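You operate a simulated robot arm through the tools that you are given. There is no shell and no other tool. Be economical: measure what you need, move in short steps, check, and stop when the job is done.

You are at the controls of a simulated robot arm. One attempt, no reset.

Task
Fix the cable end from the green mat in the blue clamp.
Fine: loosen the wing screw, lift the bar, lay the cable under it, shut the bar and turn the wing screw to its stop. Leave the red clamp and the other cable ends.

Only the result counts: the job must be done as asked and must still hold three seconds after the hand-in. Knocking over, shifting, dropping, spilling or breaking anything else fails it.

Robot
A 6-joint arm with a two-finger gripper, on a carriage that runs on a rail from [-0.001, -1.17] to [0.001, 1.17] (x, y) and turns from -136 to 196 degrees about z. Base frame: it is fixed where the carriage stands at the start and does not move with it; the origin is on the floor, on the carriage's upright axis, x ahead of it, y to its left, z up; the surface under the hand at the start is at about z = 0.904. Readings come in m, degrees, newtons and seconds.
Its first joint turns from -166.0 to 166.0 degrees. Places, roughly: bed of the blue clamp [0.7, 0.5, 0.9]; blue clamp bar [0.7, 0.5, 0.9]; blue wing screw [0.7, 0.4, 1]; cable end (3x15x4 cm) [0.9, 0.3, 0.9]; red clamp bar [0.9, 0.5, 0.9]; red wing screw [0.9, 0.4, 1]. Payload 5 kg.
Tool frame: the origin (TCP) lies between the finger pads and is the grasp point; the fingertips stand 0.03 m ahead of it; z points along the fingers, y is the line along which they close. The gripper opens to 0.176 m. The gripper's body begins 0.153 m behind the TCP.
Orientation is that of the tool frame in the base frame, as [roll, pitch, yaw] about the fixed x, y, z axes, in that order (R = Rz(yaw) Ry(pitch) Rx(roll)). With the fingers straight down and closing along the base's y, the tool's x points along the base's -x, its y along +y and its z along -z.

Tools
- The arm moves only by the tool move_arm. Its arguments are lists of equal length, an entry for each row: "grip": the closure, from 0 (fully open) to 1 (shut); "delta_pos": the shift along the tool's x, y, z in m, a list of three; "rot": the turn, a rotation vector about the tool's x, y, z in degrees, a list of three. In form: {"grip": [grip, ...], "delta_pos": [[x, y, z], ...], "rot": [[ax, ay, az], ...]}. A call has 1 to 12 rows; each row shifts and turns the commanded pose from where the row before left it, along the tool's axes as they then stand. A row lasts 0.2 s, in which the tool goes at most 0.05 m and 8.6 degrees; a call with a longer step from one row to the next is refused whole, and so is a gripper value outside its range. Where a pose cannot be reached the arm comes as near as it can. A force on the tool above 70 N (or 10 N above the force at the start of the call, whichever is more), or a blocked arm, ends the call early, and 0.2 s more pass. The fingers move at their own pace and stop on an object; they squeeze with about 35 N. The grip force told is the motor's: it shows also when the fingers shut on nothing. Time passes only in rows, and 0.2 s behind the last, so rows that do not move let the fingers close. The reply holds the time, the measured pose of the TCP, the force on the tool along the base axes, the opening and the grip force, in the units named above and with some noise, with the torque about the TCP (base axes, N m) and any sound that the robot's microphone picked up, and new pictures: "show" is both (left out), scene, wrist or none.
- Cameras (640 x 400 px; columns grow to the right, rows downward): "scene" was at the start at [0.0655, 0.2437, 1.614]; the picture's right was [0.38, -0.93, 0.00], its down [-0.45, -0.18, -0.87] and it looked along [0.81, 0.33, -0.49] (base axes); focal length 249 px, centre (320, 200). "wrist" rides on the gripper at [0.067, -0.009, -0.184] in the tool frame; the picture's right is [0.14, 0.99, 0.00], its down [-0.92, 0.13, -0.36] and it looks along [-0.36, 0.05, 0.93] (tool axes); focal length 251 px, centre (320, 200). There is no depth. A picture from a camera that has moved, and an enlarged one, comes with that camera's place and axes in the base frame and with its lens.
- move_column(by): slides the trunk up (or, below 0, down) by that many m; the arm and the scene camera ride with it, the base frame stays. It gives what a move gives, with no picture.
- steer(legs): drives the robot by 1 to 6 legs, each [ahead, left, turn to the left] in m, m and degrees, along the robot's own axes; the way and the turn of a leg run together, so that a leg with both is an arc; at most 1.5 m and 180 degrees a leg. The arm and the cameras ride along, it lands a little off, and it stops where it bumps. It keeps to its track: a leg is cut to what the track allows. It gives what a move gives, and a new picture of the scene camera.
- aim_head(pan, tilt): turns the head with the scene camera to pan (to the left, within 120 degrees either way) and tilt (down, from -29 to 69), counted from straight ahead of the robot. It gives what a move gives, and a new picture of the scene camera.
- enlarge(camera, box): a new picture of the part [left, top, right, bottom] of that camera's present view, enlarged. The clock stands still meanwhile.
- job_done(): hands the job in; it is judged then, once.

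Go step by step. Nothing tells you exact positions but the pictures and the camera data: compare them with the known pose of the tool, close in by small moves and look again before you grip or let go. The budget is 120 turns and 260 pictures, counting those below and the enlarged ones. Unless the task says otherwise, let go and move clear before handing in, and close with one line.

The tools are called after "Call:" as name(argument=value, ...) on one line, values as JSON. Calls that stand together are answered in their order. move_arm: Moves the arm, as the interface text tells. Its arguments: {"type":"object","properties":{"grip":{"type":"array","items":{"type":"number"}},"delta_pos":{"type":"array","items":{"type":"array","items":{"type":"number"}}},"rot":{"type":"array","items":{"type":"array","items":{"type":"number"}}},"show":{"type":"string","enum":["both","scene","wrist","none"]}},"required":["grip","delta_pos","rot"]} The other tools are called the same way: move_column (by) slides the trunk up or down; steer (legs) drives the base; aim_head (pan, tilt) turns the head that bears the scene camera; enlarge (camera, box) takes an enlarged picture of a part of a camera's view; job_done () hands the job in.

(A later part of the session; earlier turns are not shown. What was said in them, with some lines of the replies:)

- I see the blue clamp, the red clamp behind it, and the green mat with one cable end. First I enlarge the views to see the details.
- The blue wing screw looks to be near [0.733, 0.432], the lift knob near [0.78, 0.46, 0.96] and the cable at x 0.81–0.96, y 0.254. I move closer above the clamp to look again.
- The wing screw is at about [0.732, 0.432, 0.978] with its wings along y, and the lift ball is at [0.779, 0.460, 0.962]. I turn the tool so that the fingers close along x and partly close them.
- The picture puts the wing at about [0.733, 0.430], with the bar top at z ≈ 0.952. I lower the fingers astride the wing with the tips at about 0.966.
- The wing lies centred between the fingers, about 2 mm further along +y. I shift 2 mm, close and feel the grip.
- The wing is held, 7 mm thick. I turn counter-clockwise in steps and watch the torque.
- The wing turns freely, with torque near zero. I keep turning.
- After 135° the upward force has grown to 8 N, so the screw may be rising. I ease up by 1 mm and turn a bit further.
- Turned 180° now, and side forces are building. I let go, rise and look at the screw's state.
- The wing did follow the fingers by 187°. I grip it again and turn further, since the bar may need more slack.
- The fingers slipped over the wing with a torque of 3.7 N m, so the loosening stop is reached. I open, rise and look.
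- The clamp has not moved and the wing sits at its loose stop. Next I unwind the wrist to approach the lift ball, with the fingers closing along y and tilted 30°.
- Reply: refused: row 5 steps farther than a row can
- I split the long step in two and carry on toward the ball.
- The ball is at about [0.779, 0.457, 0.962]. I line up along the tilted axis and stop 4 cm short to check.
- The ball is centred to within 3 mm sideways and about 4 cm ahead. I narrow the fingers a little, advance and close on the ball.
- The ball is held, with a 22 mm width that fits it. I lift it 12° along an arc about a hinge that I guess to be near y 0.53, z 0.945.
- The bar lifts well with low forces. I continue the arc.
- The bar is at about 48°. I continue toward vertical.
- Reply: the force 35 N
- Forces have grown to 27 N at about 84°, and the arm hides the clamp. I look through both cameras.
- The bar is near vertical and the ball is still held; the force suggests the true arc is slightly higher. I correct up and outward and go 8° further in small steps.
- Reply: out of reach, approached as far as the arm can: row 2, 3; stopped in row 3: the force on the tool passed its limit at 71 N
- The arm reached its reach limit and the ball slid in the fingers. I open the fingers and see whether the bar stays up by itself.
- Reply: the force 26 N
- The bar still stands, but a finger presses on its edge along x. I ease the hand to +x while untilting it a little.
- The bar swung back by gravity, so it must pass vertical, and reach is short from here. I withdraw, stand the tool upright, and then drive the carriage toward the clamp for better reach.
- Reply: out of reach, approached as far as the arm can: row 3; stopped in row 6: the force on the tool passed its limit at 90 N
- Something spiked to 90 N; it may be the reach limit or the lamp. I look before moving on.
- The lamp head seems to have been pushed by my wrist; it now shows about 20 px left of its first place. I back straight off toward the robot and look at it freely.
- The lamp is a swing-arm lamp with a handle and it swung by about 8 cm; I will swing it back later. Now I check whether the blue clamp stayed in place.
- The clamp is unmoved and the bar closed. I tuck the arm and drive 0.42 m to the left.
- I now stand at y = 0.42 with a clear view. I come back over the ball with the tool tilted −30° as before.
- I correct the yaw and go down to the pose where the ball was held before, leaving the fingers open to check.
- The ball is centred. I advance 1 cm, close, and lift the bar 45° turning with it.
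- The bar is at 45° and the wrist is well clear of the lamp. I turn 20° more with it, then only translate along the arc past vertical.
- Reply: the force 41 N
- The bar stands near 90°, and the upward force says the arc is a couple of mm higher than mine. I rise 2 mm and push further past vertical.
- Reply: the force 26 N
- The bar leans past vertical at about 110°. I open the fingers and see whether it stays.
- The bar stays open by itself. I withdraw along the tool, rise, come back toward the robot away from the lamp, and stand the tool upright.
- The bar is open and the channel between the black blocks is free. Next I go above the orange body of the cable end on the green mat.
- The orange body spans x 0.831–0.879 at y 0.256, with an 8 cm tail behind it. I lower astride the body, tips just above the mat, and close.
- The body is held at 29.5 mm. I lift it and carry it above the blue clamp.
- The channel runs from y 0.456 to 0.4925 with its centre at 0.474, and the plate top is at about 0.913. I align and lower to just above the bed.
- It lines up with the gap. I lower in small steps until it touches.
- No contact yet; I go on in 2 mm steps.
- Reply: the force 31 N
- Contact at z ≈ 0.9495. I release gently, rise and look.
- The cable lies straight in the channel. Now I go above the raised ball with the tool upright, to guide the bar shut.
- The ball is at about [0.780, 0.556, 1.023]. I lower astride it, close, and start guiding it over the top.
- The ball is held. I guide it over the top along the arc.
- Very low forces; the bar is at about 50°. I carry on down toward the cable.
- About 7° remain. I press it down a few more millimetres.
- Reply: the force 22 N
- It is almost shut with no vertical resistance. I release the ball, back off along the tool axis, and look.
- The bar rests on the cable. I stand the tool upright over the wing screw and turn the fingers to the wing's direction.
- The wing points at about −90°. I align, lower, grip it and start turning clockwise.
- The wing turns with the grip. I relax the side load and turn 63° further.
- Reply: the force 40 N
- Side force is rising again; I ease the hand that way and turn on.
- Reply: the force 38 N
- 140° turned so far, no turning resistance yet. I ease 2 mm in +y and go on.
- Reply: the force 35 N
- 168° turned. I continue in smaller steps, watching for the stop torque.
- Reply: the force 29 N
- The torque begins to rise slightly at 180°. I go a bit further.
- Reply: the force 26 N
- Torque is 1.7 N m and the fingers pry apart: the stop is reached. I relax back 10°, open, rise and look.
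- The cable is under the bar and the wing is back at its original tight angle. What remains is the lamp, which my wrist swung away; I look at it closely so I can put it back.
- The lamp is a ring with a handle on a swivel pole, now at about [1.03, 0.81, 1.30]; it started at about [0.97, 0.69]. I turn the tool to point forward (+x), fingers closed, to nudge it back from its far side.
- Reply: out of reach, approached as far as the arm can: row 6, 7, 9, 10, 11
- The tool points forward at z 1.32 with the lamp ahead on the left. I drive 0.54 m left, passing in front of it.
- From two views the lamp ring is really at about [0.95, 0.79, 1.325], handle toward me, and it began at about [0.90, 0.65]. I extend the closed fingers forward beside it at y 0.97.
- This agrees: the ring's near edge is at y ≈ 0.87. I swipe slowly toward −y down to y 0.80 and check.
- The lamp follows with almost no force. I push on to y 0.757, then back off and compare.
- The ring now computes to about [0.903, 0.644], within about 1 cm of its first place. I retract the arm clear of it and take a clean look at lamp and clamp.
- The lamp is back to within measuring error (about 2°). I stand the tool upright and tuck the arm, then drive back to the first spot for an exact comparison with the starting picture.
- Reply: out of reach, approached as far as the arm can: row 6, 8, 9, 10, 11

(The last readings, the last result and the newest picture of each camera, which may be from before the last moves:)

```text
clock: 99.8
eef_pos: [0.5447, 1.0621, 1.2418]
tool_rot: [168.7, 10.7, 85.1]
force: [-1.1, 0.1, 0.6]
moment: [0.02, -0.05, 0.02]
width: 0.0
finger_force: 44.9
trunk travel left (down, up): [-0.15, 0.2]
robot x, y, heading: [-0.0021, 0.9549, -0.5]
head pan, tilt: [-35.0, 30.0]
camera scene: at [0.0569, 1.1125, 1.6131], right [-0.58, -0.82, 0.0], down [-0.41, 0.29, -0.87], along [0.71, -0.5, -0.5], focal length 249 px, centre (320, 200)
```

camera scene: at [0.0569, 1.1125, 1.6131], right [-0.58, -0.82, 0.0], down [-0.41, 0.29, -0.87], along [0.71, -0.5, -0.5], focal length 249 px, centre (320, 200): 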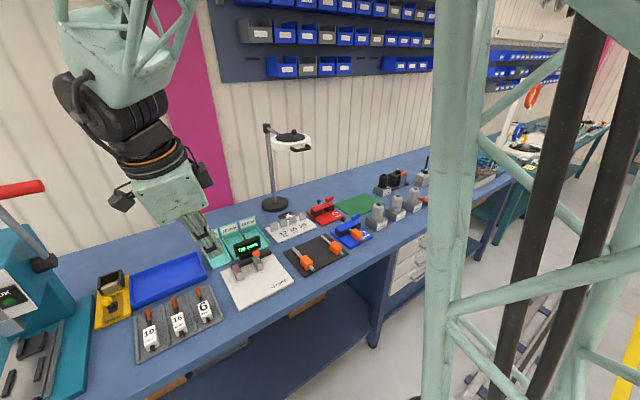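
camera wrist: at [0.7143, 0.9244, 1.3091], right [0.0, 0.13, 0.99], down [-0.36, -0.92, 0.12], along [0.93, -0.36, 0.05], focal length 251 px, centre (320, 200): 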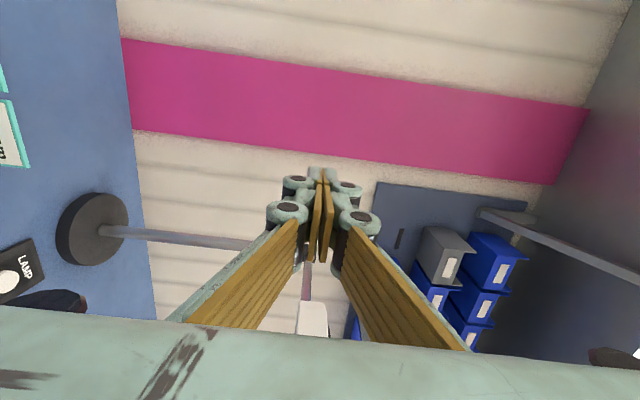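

The arm is tucked at x 0.54, well short of the lamp. I drive back to the start and restore the head direction.

Call:
steer(legs=[[0, -0.955, 0]])

Call:
aim_head(pan=22.1, tilt=29.4)

Call:
enlarge(camera="scene", box=[290, 215, 440, 305])

Call:
enlarge(camera="scene", box=[240, 110, 400, 220])

```text
clock: 105.0
eef_pos: [0.5442, 0.0959, 1.2409]
tool_rot: [168.6, 10.7, 84.9]
force: [0.0, 0.2, -0.2]
moment: [-0.01, -0.02, -0.02]
width: 0.0
finger_force: 45.0
trunk travel left (down, up): [-0.15, 0.2]
robot x, y, heading: [-0.0016, -0.0098, -0.8]
head pan, tilt: [-35.0, 30.0]
camera scene: at [0.0573, 0.149, 1.613], right [-0.58, -0.81, 0.0], down [-0.41, 0.29, -0.87], along [0.7, -0.5, -0.5], focal length 249 px, centre (320, 200)
```

scene: 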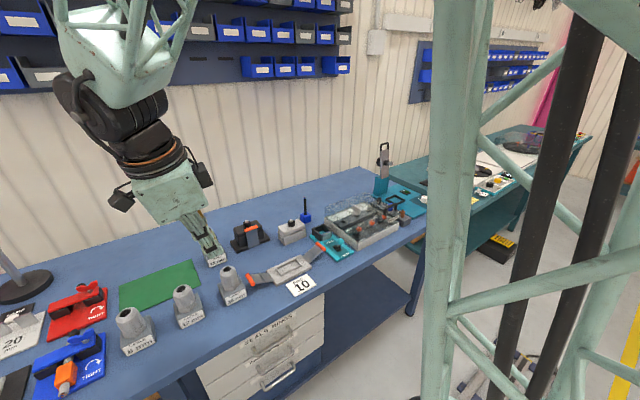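

```text
clock: 106.3
eef_pos: [0.5462, 0.0949, 1.2417]
tool_rot: [168.7, 10.7, 84.9]
force: [-0.6, -0.1, -0.3]
moment: [-0.01, 0.04, -0.02]
width: 0.0
finger_force: 45.2
trunk travel left (down, up): [-0.15, 0.2]
robot x, y, heading: [0.0015, -0.0075, -0.6]
head pan, tilt: [22.1, 29.4]
camera scene: at [0.0632, 0.1562, 1.6175], right [-0.5, -0.87, 0.0], down [-0.4, 0.23, -0.89], along [0.77, -0.44, -0.46], focal length 249 px, centre (320, 200)
```

scene: 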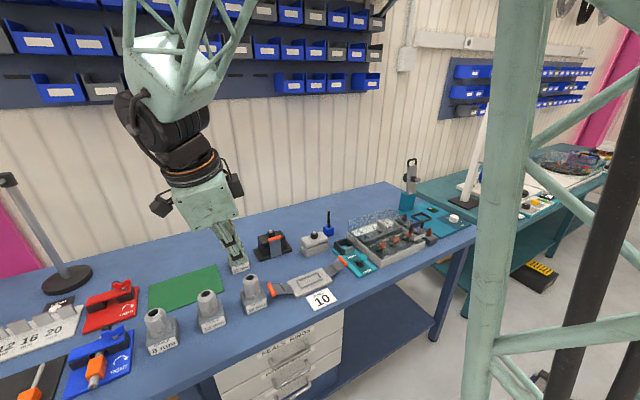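

```text
4.27 times, centred on (365, 260) of scene
camera zoom: at [0.0632, 0.1562, 1.6175], right [-0.5, -0.87, 0.0], down [-0.4, 0.23, -0.89], along [0.77, -0.44, -0.46], focal length 1061 px, centre (128, -56)
```

zoom: 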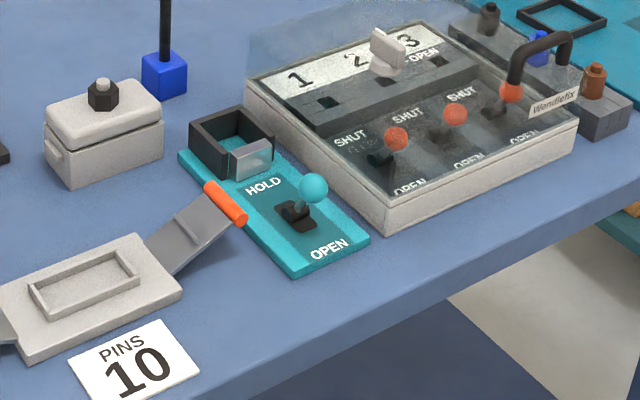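

```text
3.64 times, centred on (320, 165) of scene
camera zoom: at [0.0632, 0.1562, 1.6175], right [-0.5, -0.87, 0.0], down [-0.4, 0.23, -0.89], along [0.77, -0.44, -0.46], focal length 904 px, centre (320, 327)
```

zoom: 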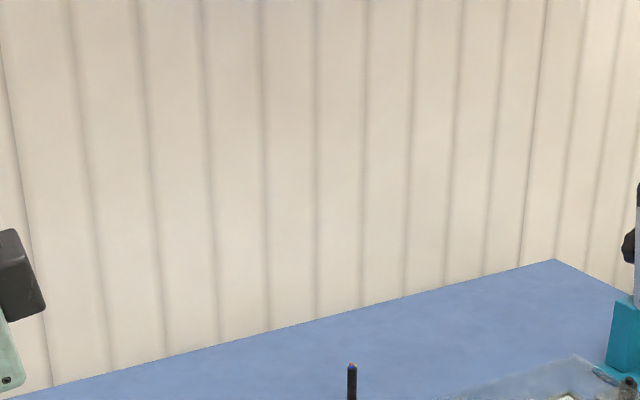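

The head was still turning when the picture was taken. I aim again.

Call:
aim_head(pan=22.1, tilt=29.4)

Call:
enlarge(camera="scene", box=[290, 215, 440, 305])

Call:
enlarge(camera="scene", box=[240, 110, 400, 220])

```text
clock: 106.9
eef_pos: [0.5446, 0.0964, 1.2419]
tool_rot: [168.6, 10.8, 85.0]
force: [-0.2, 0.2, 0.3]
moment: [0.01, 0.03, 0.02]
width: 0.0
finger_force: 45.4
trunk travel left (down, up): [-0.15, 0.2]
robot x, y, heading: [0.003, -0.0103, -0.8]
head pan, tilt: [22.1, 29.4]
camera scene: at [0.0632, 0.1563, 1.6176], right [-0.5, -0.87, 0.0], down [-0.4, 0.23, -0.89], along [0.77, -0.44, -0.46], focal length 249 px, centre (320, 200)
```

scene: 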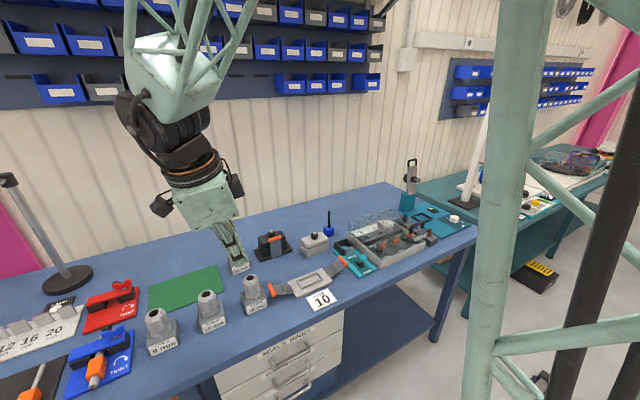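

```text
4.27 times, centred on (365, 260) of scene
camera zoom: at [0.0632, 0.1563, 1.6176], right [-0.5, -0.87, 0.0], down [-0.4, 0.23, -0.89], along [0.77, -0.44, -0.46], focal length 1061 px, centre (128, -56)
```

zoom: 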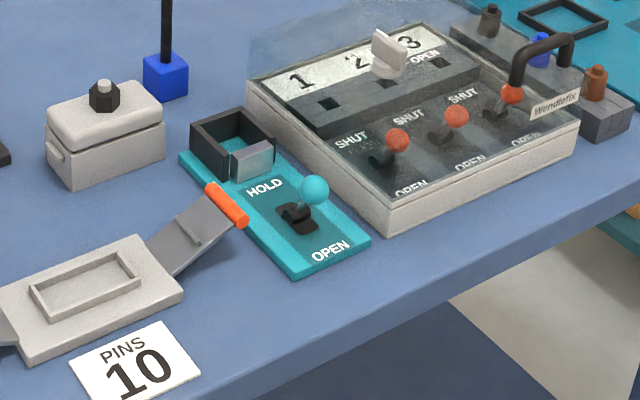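

```text
3.64 times, centred on (320, 165) of scene
camera zoom: at [0.0632, 0.1563, 1.6176], right [-0.5, -0.87, 0.0], down [-0.4, 0.23, -0.89], along [0.77, -0.44, -0.46], focal length 904 px, centre (320, 327)
```

zoom: 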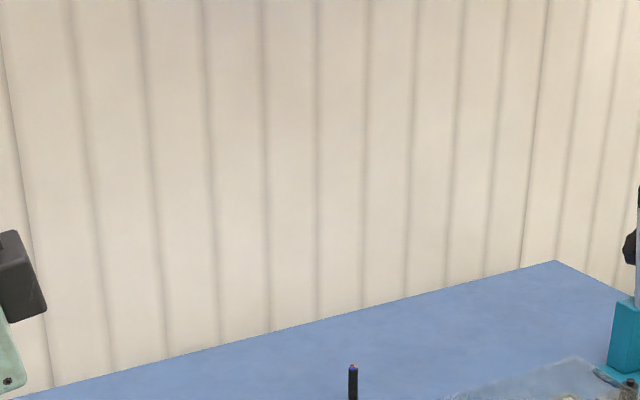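

The head seems not to have followed; a link may be in its way. I try another pan angle.

Call:
aim_head(pan=0, tilt=35)

```text
clock: 107.7
eef_pos: [0.5451, 0.0954, 1.2414]
tool_rot: [168.8, 10.8, 84.9]
force: [0.9, -0.2, -0.6]
moment: [0.02, 0.04, -0.02]
width: 0.0
finger_force: 44.8
trunk travel left (down, up): [-0.15, 0.2]
robot x, y, heading: [-0.0032, -0.0079, -0.6]
head pan, tilt: [0.0, 35.0]
camera scene: at [0.0632, 0.1564, 1.6176], right [-0.49, -0.87, 0.0], down [-0.4, 0.23, -0.89], along [0.77, -0.44, -0.46], focal length 249 px, centre (320, 200)
```

scene: 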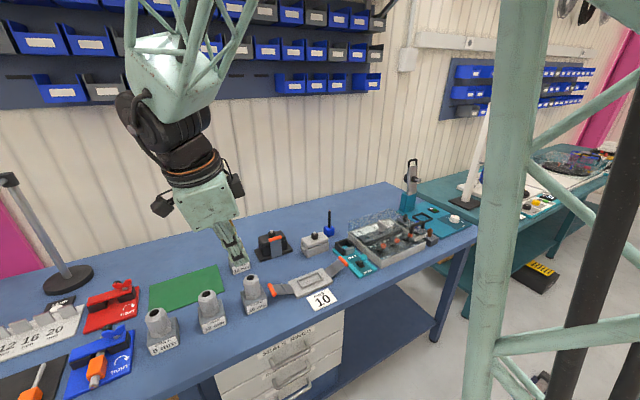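

The folded elbow blocks the head. I extend the arm forward over the free right-hand part of the bench and try again.

Call:
move_arm(grip=[0.8, 0.8, 0.8, 0.8, 0.8], delta_pos=[[0, 0.045, 0], [0, 0.045, 0], [0, 0.045, 0], [0, 0.045, 0], [0, 0.03, 0]], rot=[[0, 0, 0], [0, 0, 0], [0, 0, 0], [0, 0, 0], [0, 0, 0]], show="none")

Call:
aim_head(pan=22.6, tilt=29.4)

Call:
enlarge(camera="scene", box=[290, 215, 440, 305])

Call:
enlarge(camera="scene", box=[240, 110, 400, 220])

```text
clock: 108.9
eef_pos: [0.7515, 0.0855, 1.2814]
tool_rot: [168.8, 10.8, 84.9]
force: [0.1, -0.5, -1.3]
moment: [-0.01, 0.08, -0.04]
width: 0.0353
finger_force: 0.0
trunk travel left (down, up): [-0.15, 0.2]
robot x, y, heading: [-0.002, -0.0073, -0.4]
head pan, tilt: [0.0, 35.0]
```

```text
clock: 109.8
eef_pos: [0.7501, 0.0859, 1.2828]
tool_rot: [168.6, 10.6, 84.8]
force: [0.2, 0.1, -0.1]
moment: [-0.05, 0.01, -0.01]
width: 0.0351
finger_force: 0.0
trunk travel left (down, up): [-0.15, 0.2]
robot x, y, heading: [0.0013, -0.0099, -0.6]
head pan, tilt: [22.6, 29.4]
camera scene: at [0.068, 0.2355, 1.614], right [0.37, -0.93, 0.0], down [-0.46, -0.18, -0.87], along [0.81, 0.33, -0.49], focal length 249 px, centre (320, 200)
```

scene: 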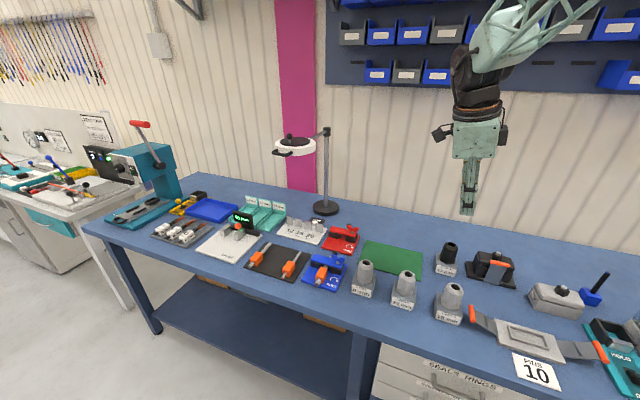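

```text
4.27 times, centred on (365, 260) of scene
camera zoom: at [0.068, 0.2355, 1.614], right [0.37, -0.93, 0.0], down [-0.46, -0.18, -0.87], along [0.81, 0.33, -0.49], focal length 1061 px, centre (128, -56)
```

zoom: 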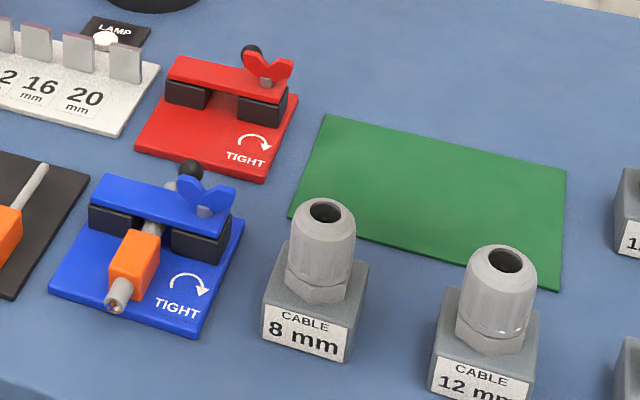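

```text
3.64 times, centred on (320, 165) of scene
camera zoom: at [0.068, 0.2355, 1.614], right [0.37, -0.93, 0.0], down [-0.46, -0.18, -0.87], along [0.81, 0.33, -0.49], focal length 904 px, centre (320, 327)
```

zoom: 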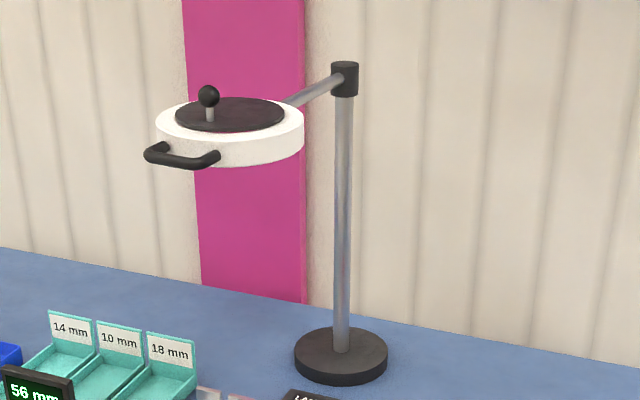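

The clamp, the mats and the rest look as they did, but the lamp head is still about 7 px (≈2.5 cm) left of its first place relative to its pole. I tuck the arm, drive left past the lamp and give it that last nudge.

Call:
move_arm(grip=[1, 1, 1, 1, 1], delta_pos=[[0, -0.045, 0], [0, -0.045, 0], [0, -0.045, 0], [0, -0.045, 0], [0, -0.03, 0]], rot=[[0, 0, 0], [0, 0, 0], [0, 0, 0], [0, 0, 0], [0, 0, 0]], show="none")

Call:
steer(legs=[[0, 0.87, 0]])

```text
clock: 111.0
eef_pos: [0.5443, 0.0967, 1.2421]
tool_rot: [168.6, 10.6, 84.8]
force: [-0.6, -0.2, 0.6]
moment: [0.06, -0.03, 0.01]
width: 0.0001
finger_force: 34.7
trunk travel left (down, up): [-0.15, 0.2]
robot x, y, heading: [0.0011, -0.007, -0.7]
head pan, tilt: [22.6, 29.4]
```

```text
clock: 115.8
eef_pos: [0.545, 0.9715, 1.2414]
tool_rot: [168.5, 10.7, 85.1]
force: [0.2, 0.6, -0.4]
moment: [0.0, 0.01, 0.03]
width: 0.0
finger_force: 35.2
trunk travel left (down, up): [-0.15, 0.2]
robot x, y, heading: [-0.0033, 0.8659, -0.0]
head pan, tilt: [22.6, 29.4]
camera scene: at [0.0672, 1.1075, 1.614], right [0.38, -0.93, 0.0], down [-0.45, -0.19, -0.87], along [0.81, 0.33, -0.49], focal length 249 px, centre (320, 200)
```

scene: 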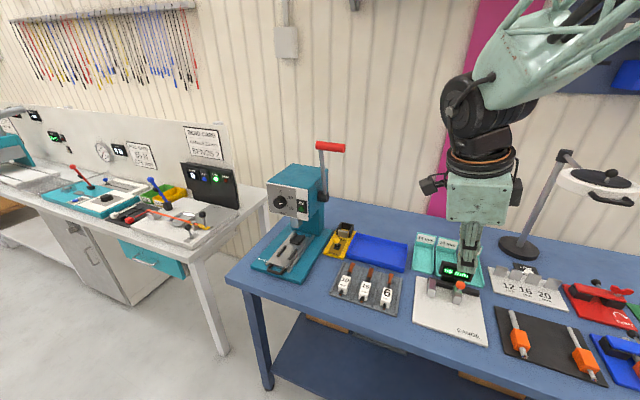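

I am past the lamp, with the tool at y 0.97. I extend forward to x ≈ 0.89 at lamp height.

Call:
move_arm(grip=[1, 1, 1, 1, 1, 1, 1, 1], delta_pos=[[0, 0.044, 0], [0, 0.044, 0], [0, 0.044, 0], [0, 0.044, 0], [0, 0.044, 0], [0, 0.044, 0], [0, 0.044, 0], [0, 0.044, 0]], rot=[[0, 0, 0], [0, 0, 0], [0, 0, 0], [0, 0, 0], [0, 0, 0], [0, 0, 0], [0, 0, 0], [0, 0, 0]], show="none")

Call:
aim_head(pan=-15, tilt=25)

```text
clock: 117.6
eef_pos: [0.8898, 0.9566, 1.3073]
tool_rot: [168.1, 11.8, 85.1]
force: [-0.1, 0.5, -0.1]
moment: [-0.02, -0.04, 0.03]
width: 0.0001
finger_force: 35.2
trunk travel left (down, up): [-0.15, 0.2]
robot x, y, heading: [0.0009, 0.8643, -0.2]
head pan, tilt: [22.6, 29.4]
```

```text
clock: 118.7
eef_pos: [0.8892, 0.9559, 1.3072]
tool_rot: [168.1, 11.8, 85.0]
force: [0.3, -0.2, -0.1]
moment: [-0.01, -0.01, -0.03]
width: 0.0
finger_force: 34.8
trunk travel left (down, up): [-0.15, 0.2]
robot x, y, heading: [0.0035, 0.8647, -0.6]
head pan, tilt: [-15.0, 25.0]
camera scene: at [0.0721, 1.0489, 1.621], right [-0.26, -0.96, 0.0], down [-0.41, 0.11, -0.91], along [0.87, -0.24, -0.42], focal length 249 px, centre (320, 200)
```

scene: 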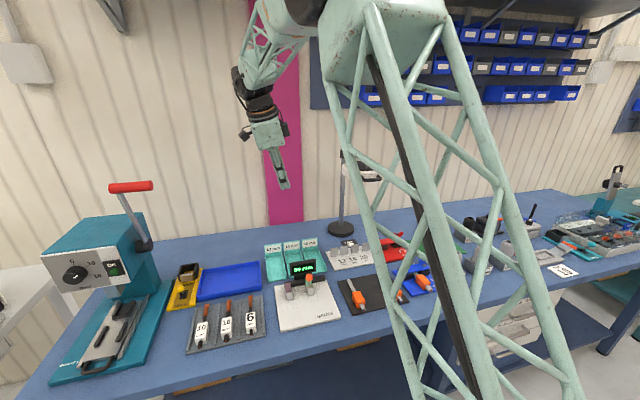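

Clear so far. I swipe toward −y in shrinking steps.

Call:
move_arm(grip=[1, 1, 1, 1, 1, 1], delta_pos=[[-0.04, 0.002, 0.004], [-0.04, 0.002, 0.004], [-0.04, 0.002, 0.005], [-0.02, 0.001, 0.004], [-0.02, 0.001, 0.004], [-0.015, 0.001, 0.003]], rot=[[0, 0, 0], [0, 0, 0], [0, 0, 0], [0, 0, 0], [0, 0, 0], [0, 0, 0]], show="none")

Call:
enlarge(camera="scene", box=[260, 100, 420, 220])

```text
clock: 120.1
eef_pos: [0.8744, 0.7938, 1.2985]
tool_rot: [168.0, 12.9, 84.8]
force: [-0.4, 0.4, -0.7]
moment: [0.02, -0.01, 0.0]
width: 0.0
finger_force: 34.8
out of reach, approached as far as the arm can: row 1, 2, 3, 4, 5, 6
trunk travel left (down, up): [-0.15, 0.2]
robot x, y, heading: [0.0021, 0.8679, -0.1]
head pan, tilt: [-15.0, 25.0]
```

```text
3.33 times, centred on (340, 160) of scene
camera zoom: at [0.0722, 1.0488, 1.621], right [-0.26, -0.96, 0.0], down [-0.41, 0.11, -0.91], along [0.87, -0.24, -0.42], focal length 829 px, centre (253, 333)
```

zoom: 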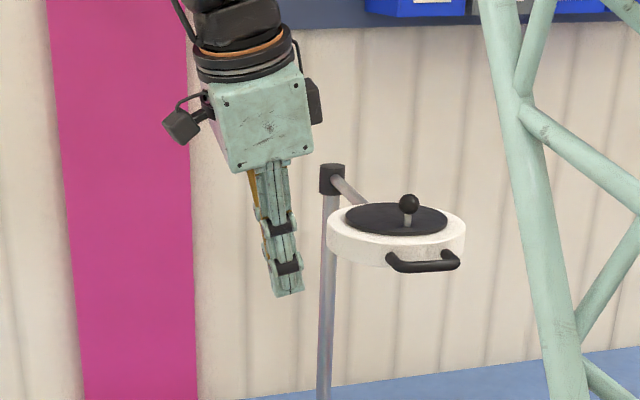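

The view is clear: ring edge ahead of the finger by about 3–5 cm. I push on to y ≈ 0.733, keeping within reach, then back off.

Call:
move_arm(grip=[1, 1, 1, 1, 1, 1], delta_pos=[[-0.01, -0.015, -0.008], [-0.014, 0.001, 0.001], [-0.012, 0.001, 0.002], [-0.012, 0.001, 0.002], [-0.01, 0, 0.002], [0, 0, 0]], rot=[[0, 0, 0], [0, 0, 0], [0, 0, 0], [0, 0, 0], [0, 0, 0], [0, 0, 0]], show="none")

Call:
enlarge(camera="scene", box=[260, 100, 420, 220])

```text
clock: 121.5
eef_pos: [0.8456, 0.7552, 1.2855]
tool_rot: [168.1, 12.8, 84.7]
force: [-0.3, 0.1, 0.5]
moment: [0.0, 0.0, 0.04]
width: 0.0001
finger_force: 34.5
out of reach, approached as far as the arm can: row 1, 2, 3, 4, 5
trunk travel left (down, up): [-0.15, 0.2]
robot x, y, heading: [-0.0028, 0.8619, -0.4]
head pan, tilt: [-15.0, 25.0]
```

```text
3.33 times, centred on (340, 160) of scene
camera zoom: at [0.0723, 1.0488, 1.621], right [-0.26, -0.96, 0.0], down [-0.41, 0.11, -0.91], along [0.87, -0.24, -0.42], focal length 829 px, centre (253, 333)
```

zoom: 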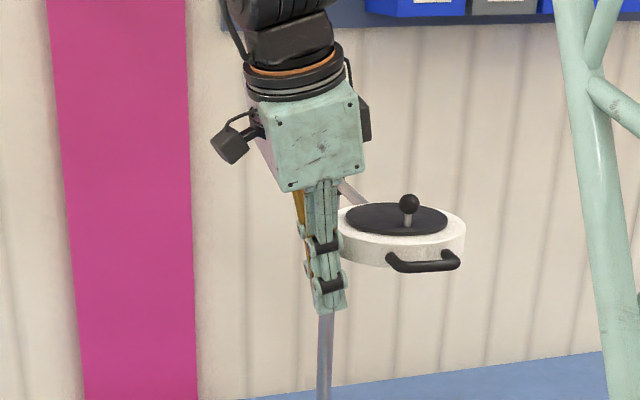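

The finger now just reaches the ring; in this view the ring should end about 21 px further right (right edge from 465 to 486). I push 2.5 cm more and look.

Call:
move_arm(grip=[1, 1, 1, 1], delta_pos=[[-0.012, 0.001, 0.0], [-0.012, 0.001, 0.0], [-0.012, 0, 0], [0, 0, 0]], rot=[[0, 0, 0], [0, 0, 0], [0, 0, 0], [0, 0, 0]], show="none")

Call:
enlarge(camera="scene", box=[260, 100, 420, 220])

```text
clock: 122.5
eef_pos: [0.8368, 0.7317, 1.2772]
tool_rot: [168.1, 12.8, 84.6]
force: [0.6, 0.4, 0.1]
moment: [0.02, -0.03, 0.0]
width: 0.0002
finger_force: 34.9
out of reach, approached as far as the arm can: row 1, 2, 3
trunk travel left (down, up): [-0.15, 0.2]
robot x, y, heading: [-0.0023, 0.8632, -0.1]
head pan, tilt: [-15.0, 25.0]
```

```text
3.33 times, centred on (340, 160) of scene
camera zoom: at [0.0721, 1.0488, 1.621], right [-0.26, -0.96, 0.0], down [-0.41, 0.11, -0.91], along [0.87, -0.24, -0.42], focal length 829 px, centre (253, 333)
```

zoom: 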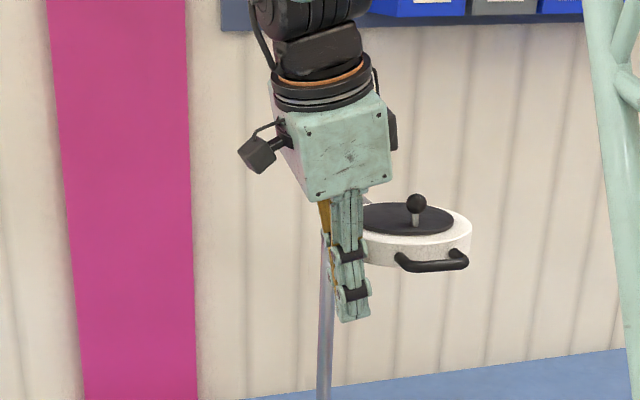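

The ring moved 7 px; 14 more to go. I push another 1.8 cm.

Call:
move_arm(grip=[1, 1, 1], delta_pos=[[-0.012, 0.001, 0.0], [-0.011, 0.001, 0.0], [0, 0, 0]], rot=[[0, 0, 0], [0, 0, 0], [0, 0, 0]], show="none")

Call:
enlarge(camera="scene", box=[260, 100, 420, 220])

```text
clock: 123.3
eef_pos: [0.8324, 0.7173, 1.2695]
tool_rot: [168.1, 13.0, 84.7]
force: [-0.3, 0.9, -0.7]
moment: [-0.01, -0.04, -0.01]
width: 0.0
finger_force: 35.2
out of reach, approached as far as the arm can: row 1, 2
trunk travel left (down, up): [-0.15, 0.2]
robot x, y, heading: [0.004, 0.8605, -0.4]
head pan, tilt: [-15.0, 25.0]
```

```text
3.33 times, centred on (340, 160) of scene
camera zoom: at [0.0722, 1.0488, 1.621], right [-0.26, -0.96, 0.0], down [-0.41, 0.11, -0.91], along [0.87, -0.24, -0.42], focal length 829 px, centre (253, 333)
```

zoom: 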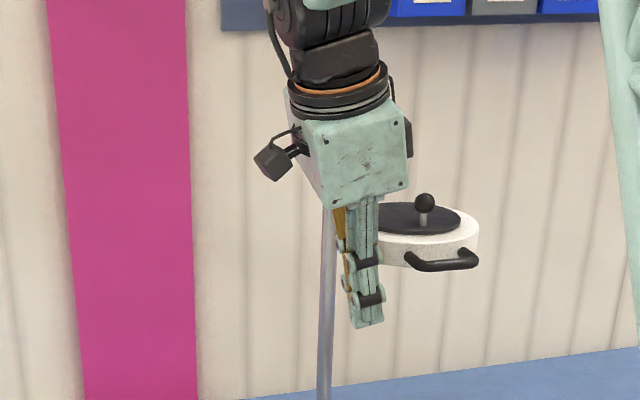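

The right edge is at 480; one more centimetre, then I back away to +y.

Call:
move_arm(grip=[1, 1, 1, 1, 1, 1], delta_pos=[[-0.012, 0.001, 0.0], [0, 0, 0], [0.03, 0, -0.01], [0.04, -0.01, -0.01], [0.04, -0.01, 0], [0.04, -0.01, 0]], rot=[[0, 0, 0], [0, 0, 0], [0, 0, 0], [0, 0, 0], [0, 0, 0], [0, 0, 0]], show="none")

Call:
enlarge(camera="scene", box=[260, 100, 420, 220])

```text
clock: 124.7
eef_pos: [0.8044, 0.8663, 1.2455]
tool_rot: [168.7, 10.9, 85.3]
force: [0.1, 0.0, -0.4]
moment: [0.05, 0.06, -0.01]
width: 0.0
finger_force: 35.1
out of reach, approached as far as the arm can: row 1, 3, 4
trunk travel left (down, up): [-0.15, 0.2]
robot x, y, heading: [-0.0012, 0.8659, -0.3]
head pan, tilt: [-15.0, 25.0]
```

```text
3.33 times, centred on (340, 160) of scene
camera zoom: at [0.0725, 1.0487, 1.621], right [-0.26, -0.96, 0.0], down [-0.41, 0.11, -0.91], along [0.87, -0.24, -0.42], focal length 829 px, centre (253, 333)
```

zoom: 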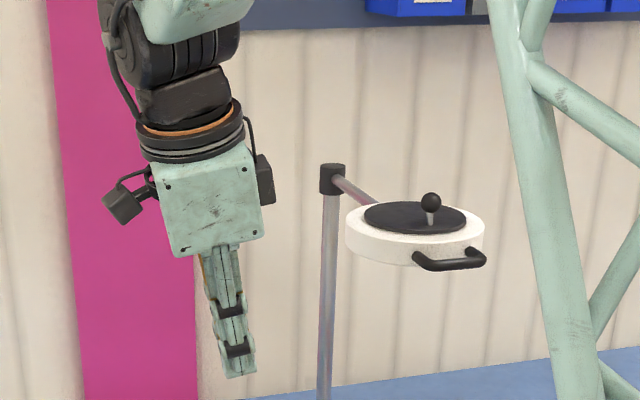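

The lamp is back at about its first place, and the arm is clear of everything. The last look at the clamp showed the cable under the shut bar with the wing screw at its stop, so I hand in.

Call:
job_done()

```text
The job is handed in.
```

The cable end from the green mat is fixed in the blue clamp: the bar is shut on the cable and the wing screw is turned to its stop. On the way, my wrist knocked the swing-arm lamp aside. I nudged it back to within about 1 cm of its starting place, judged from the pictures. The red clamp and the other cable ends look untouched.
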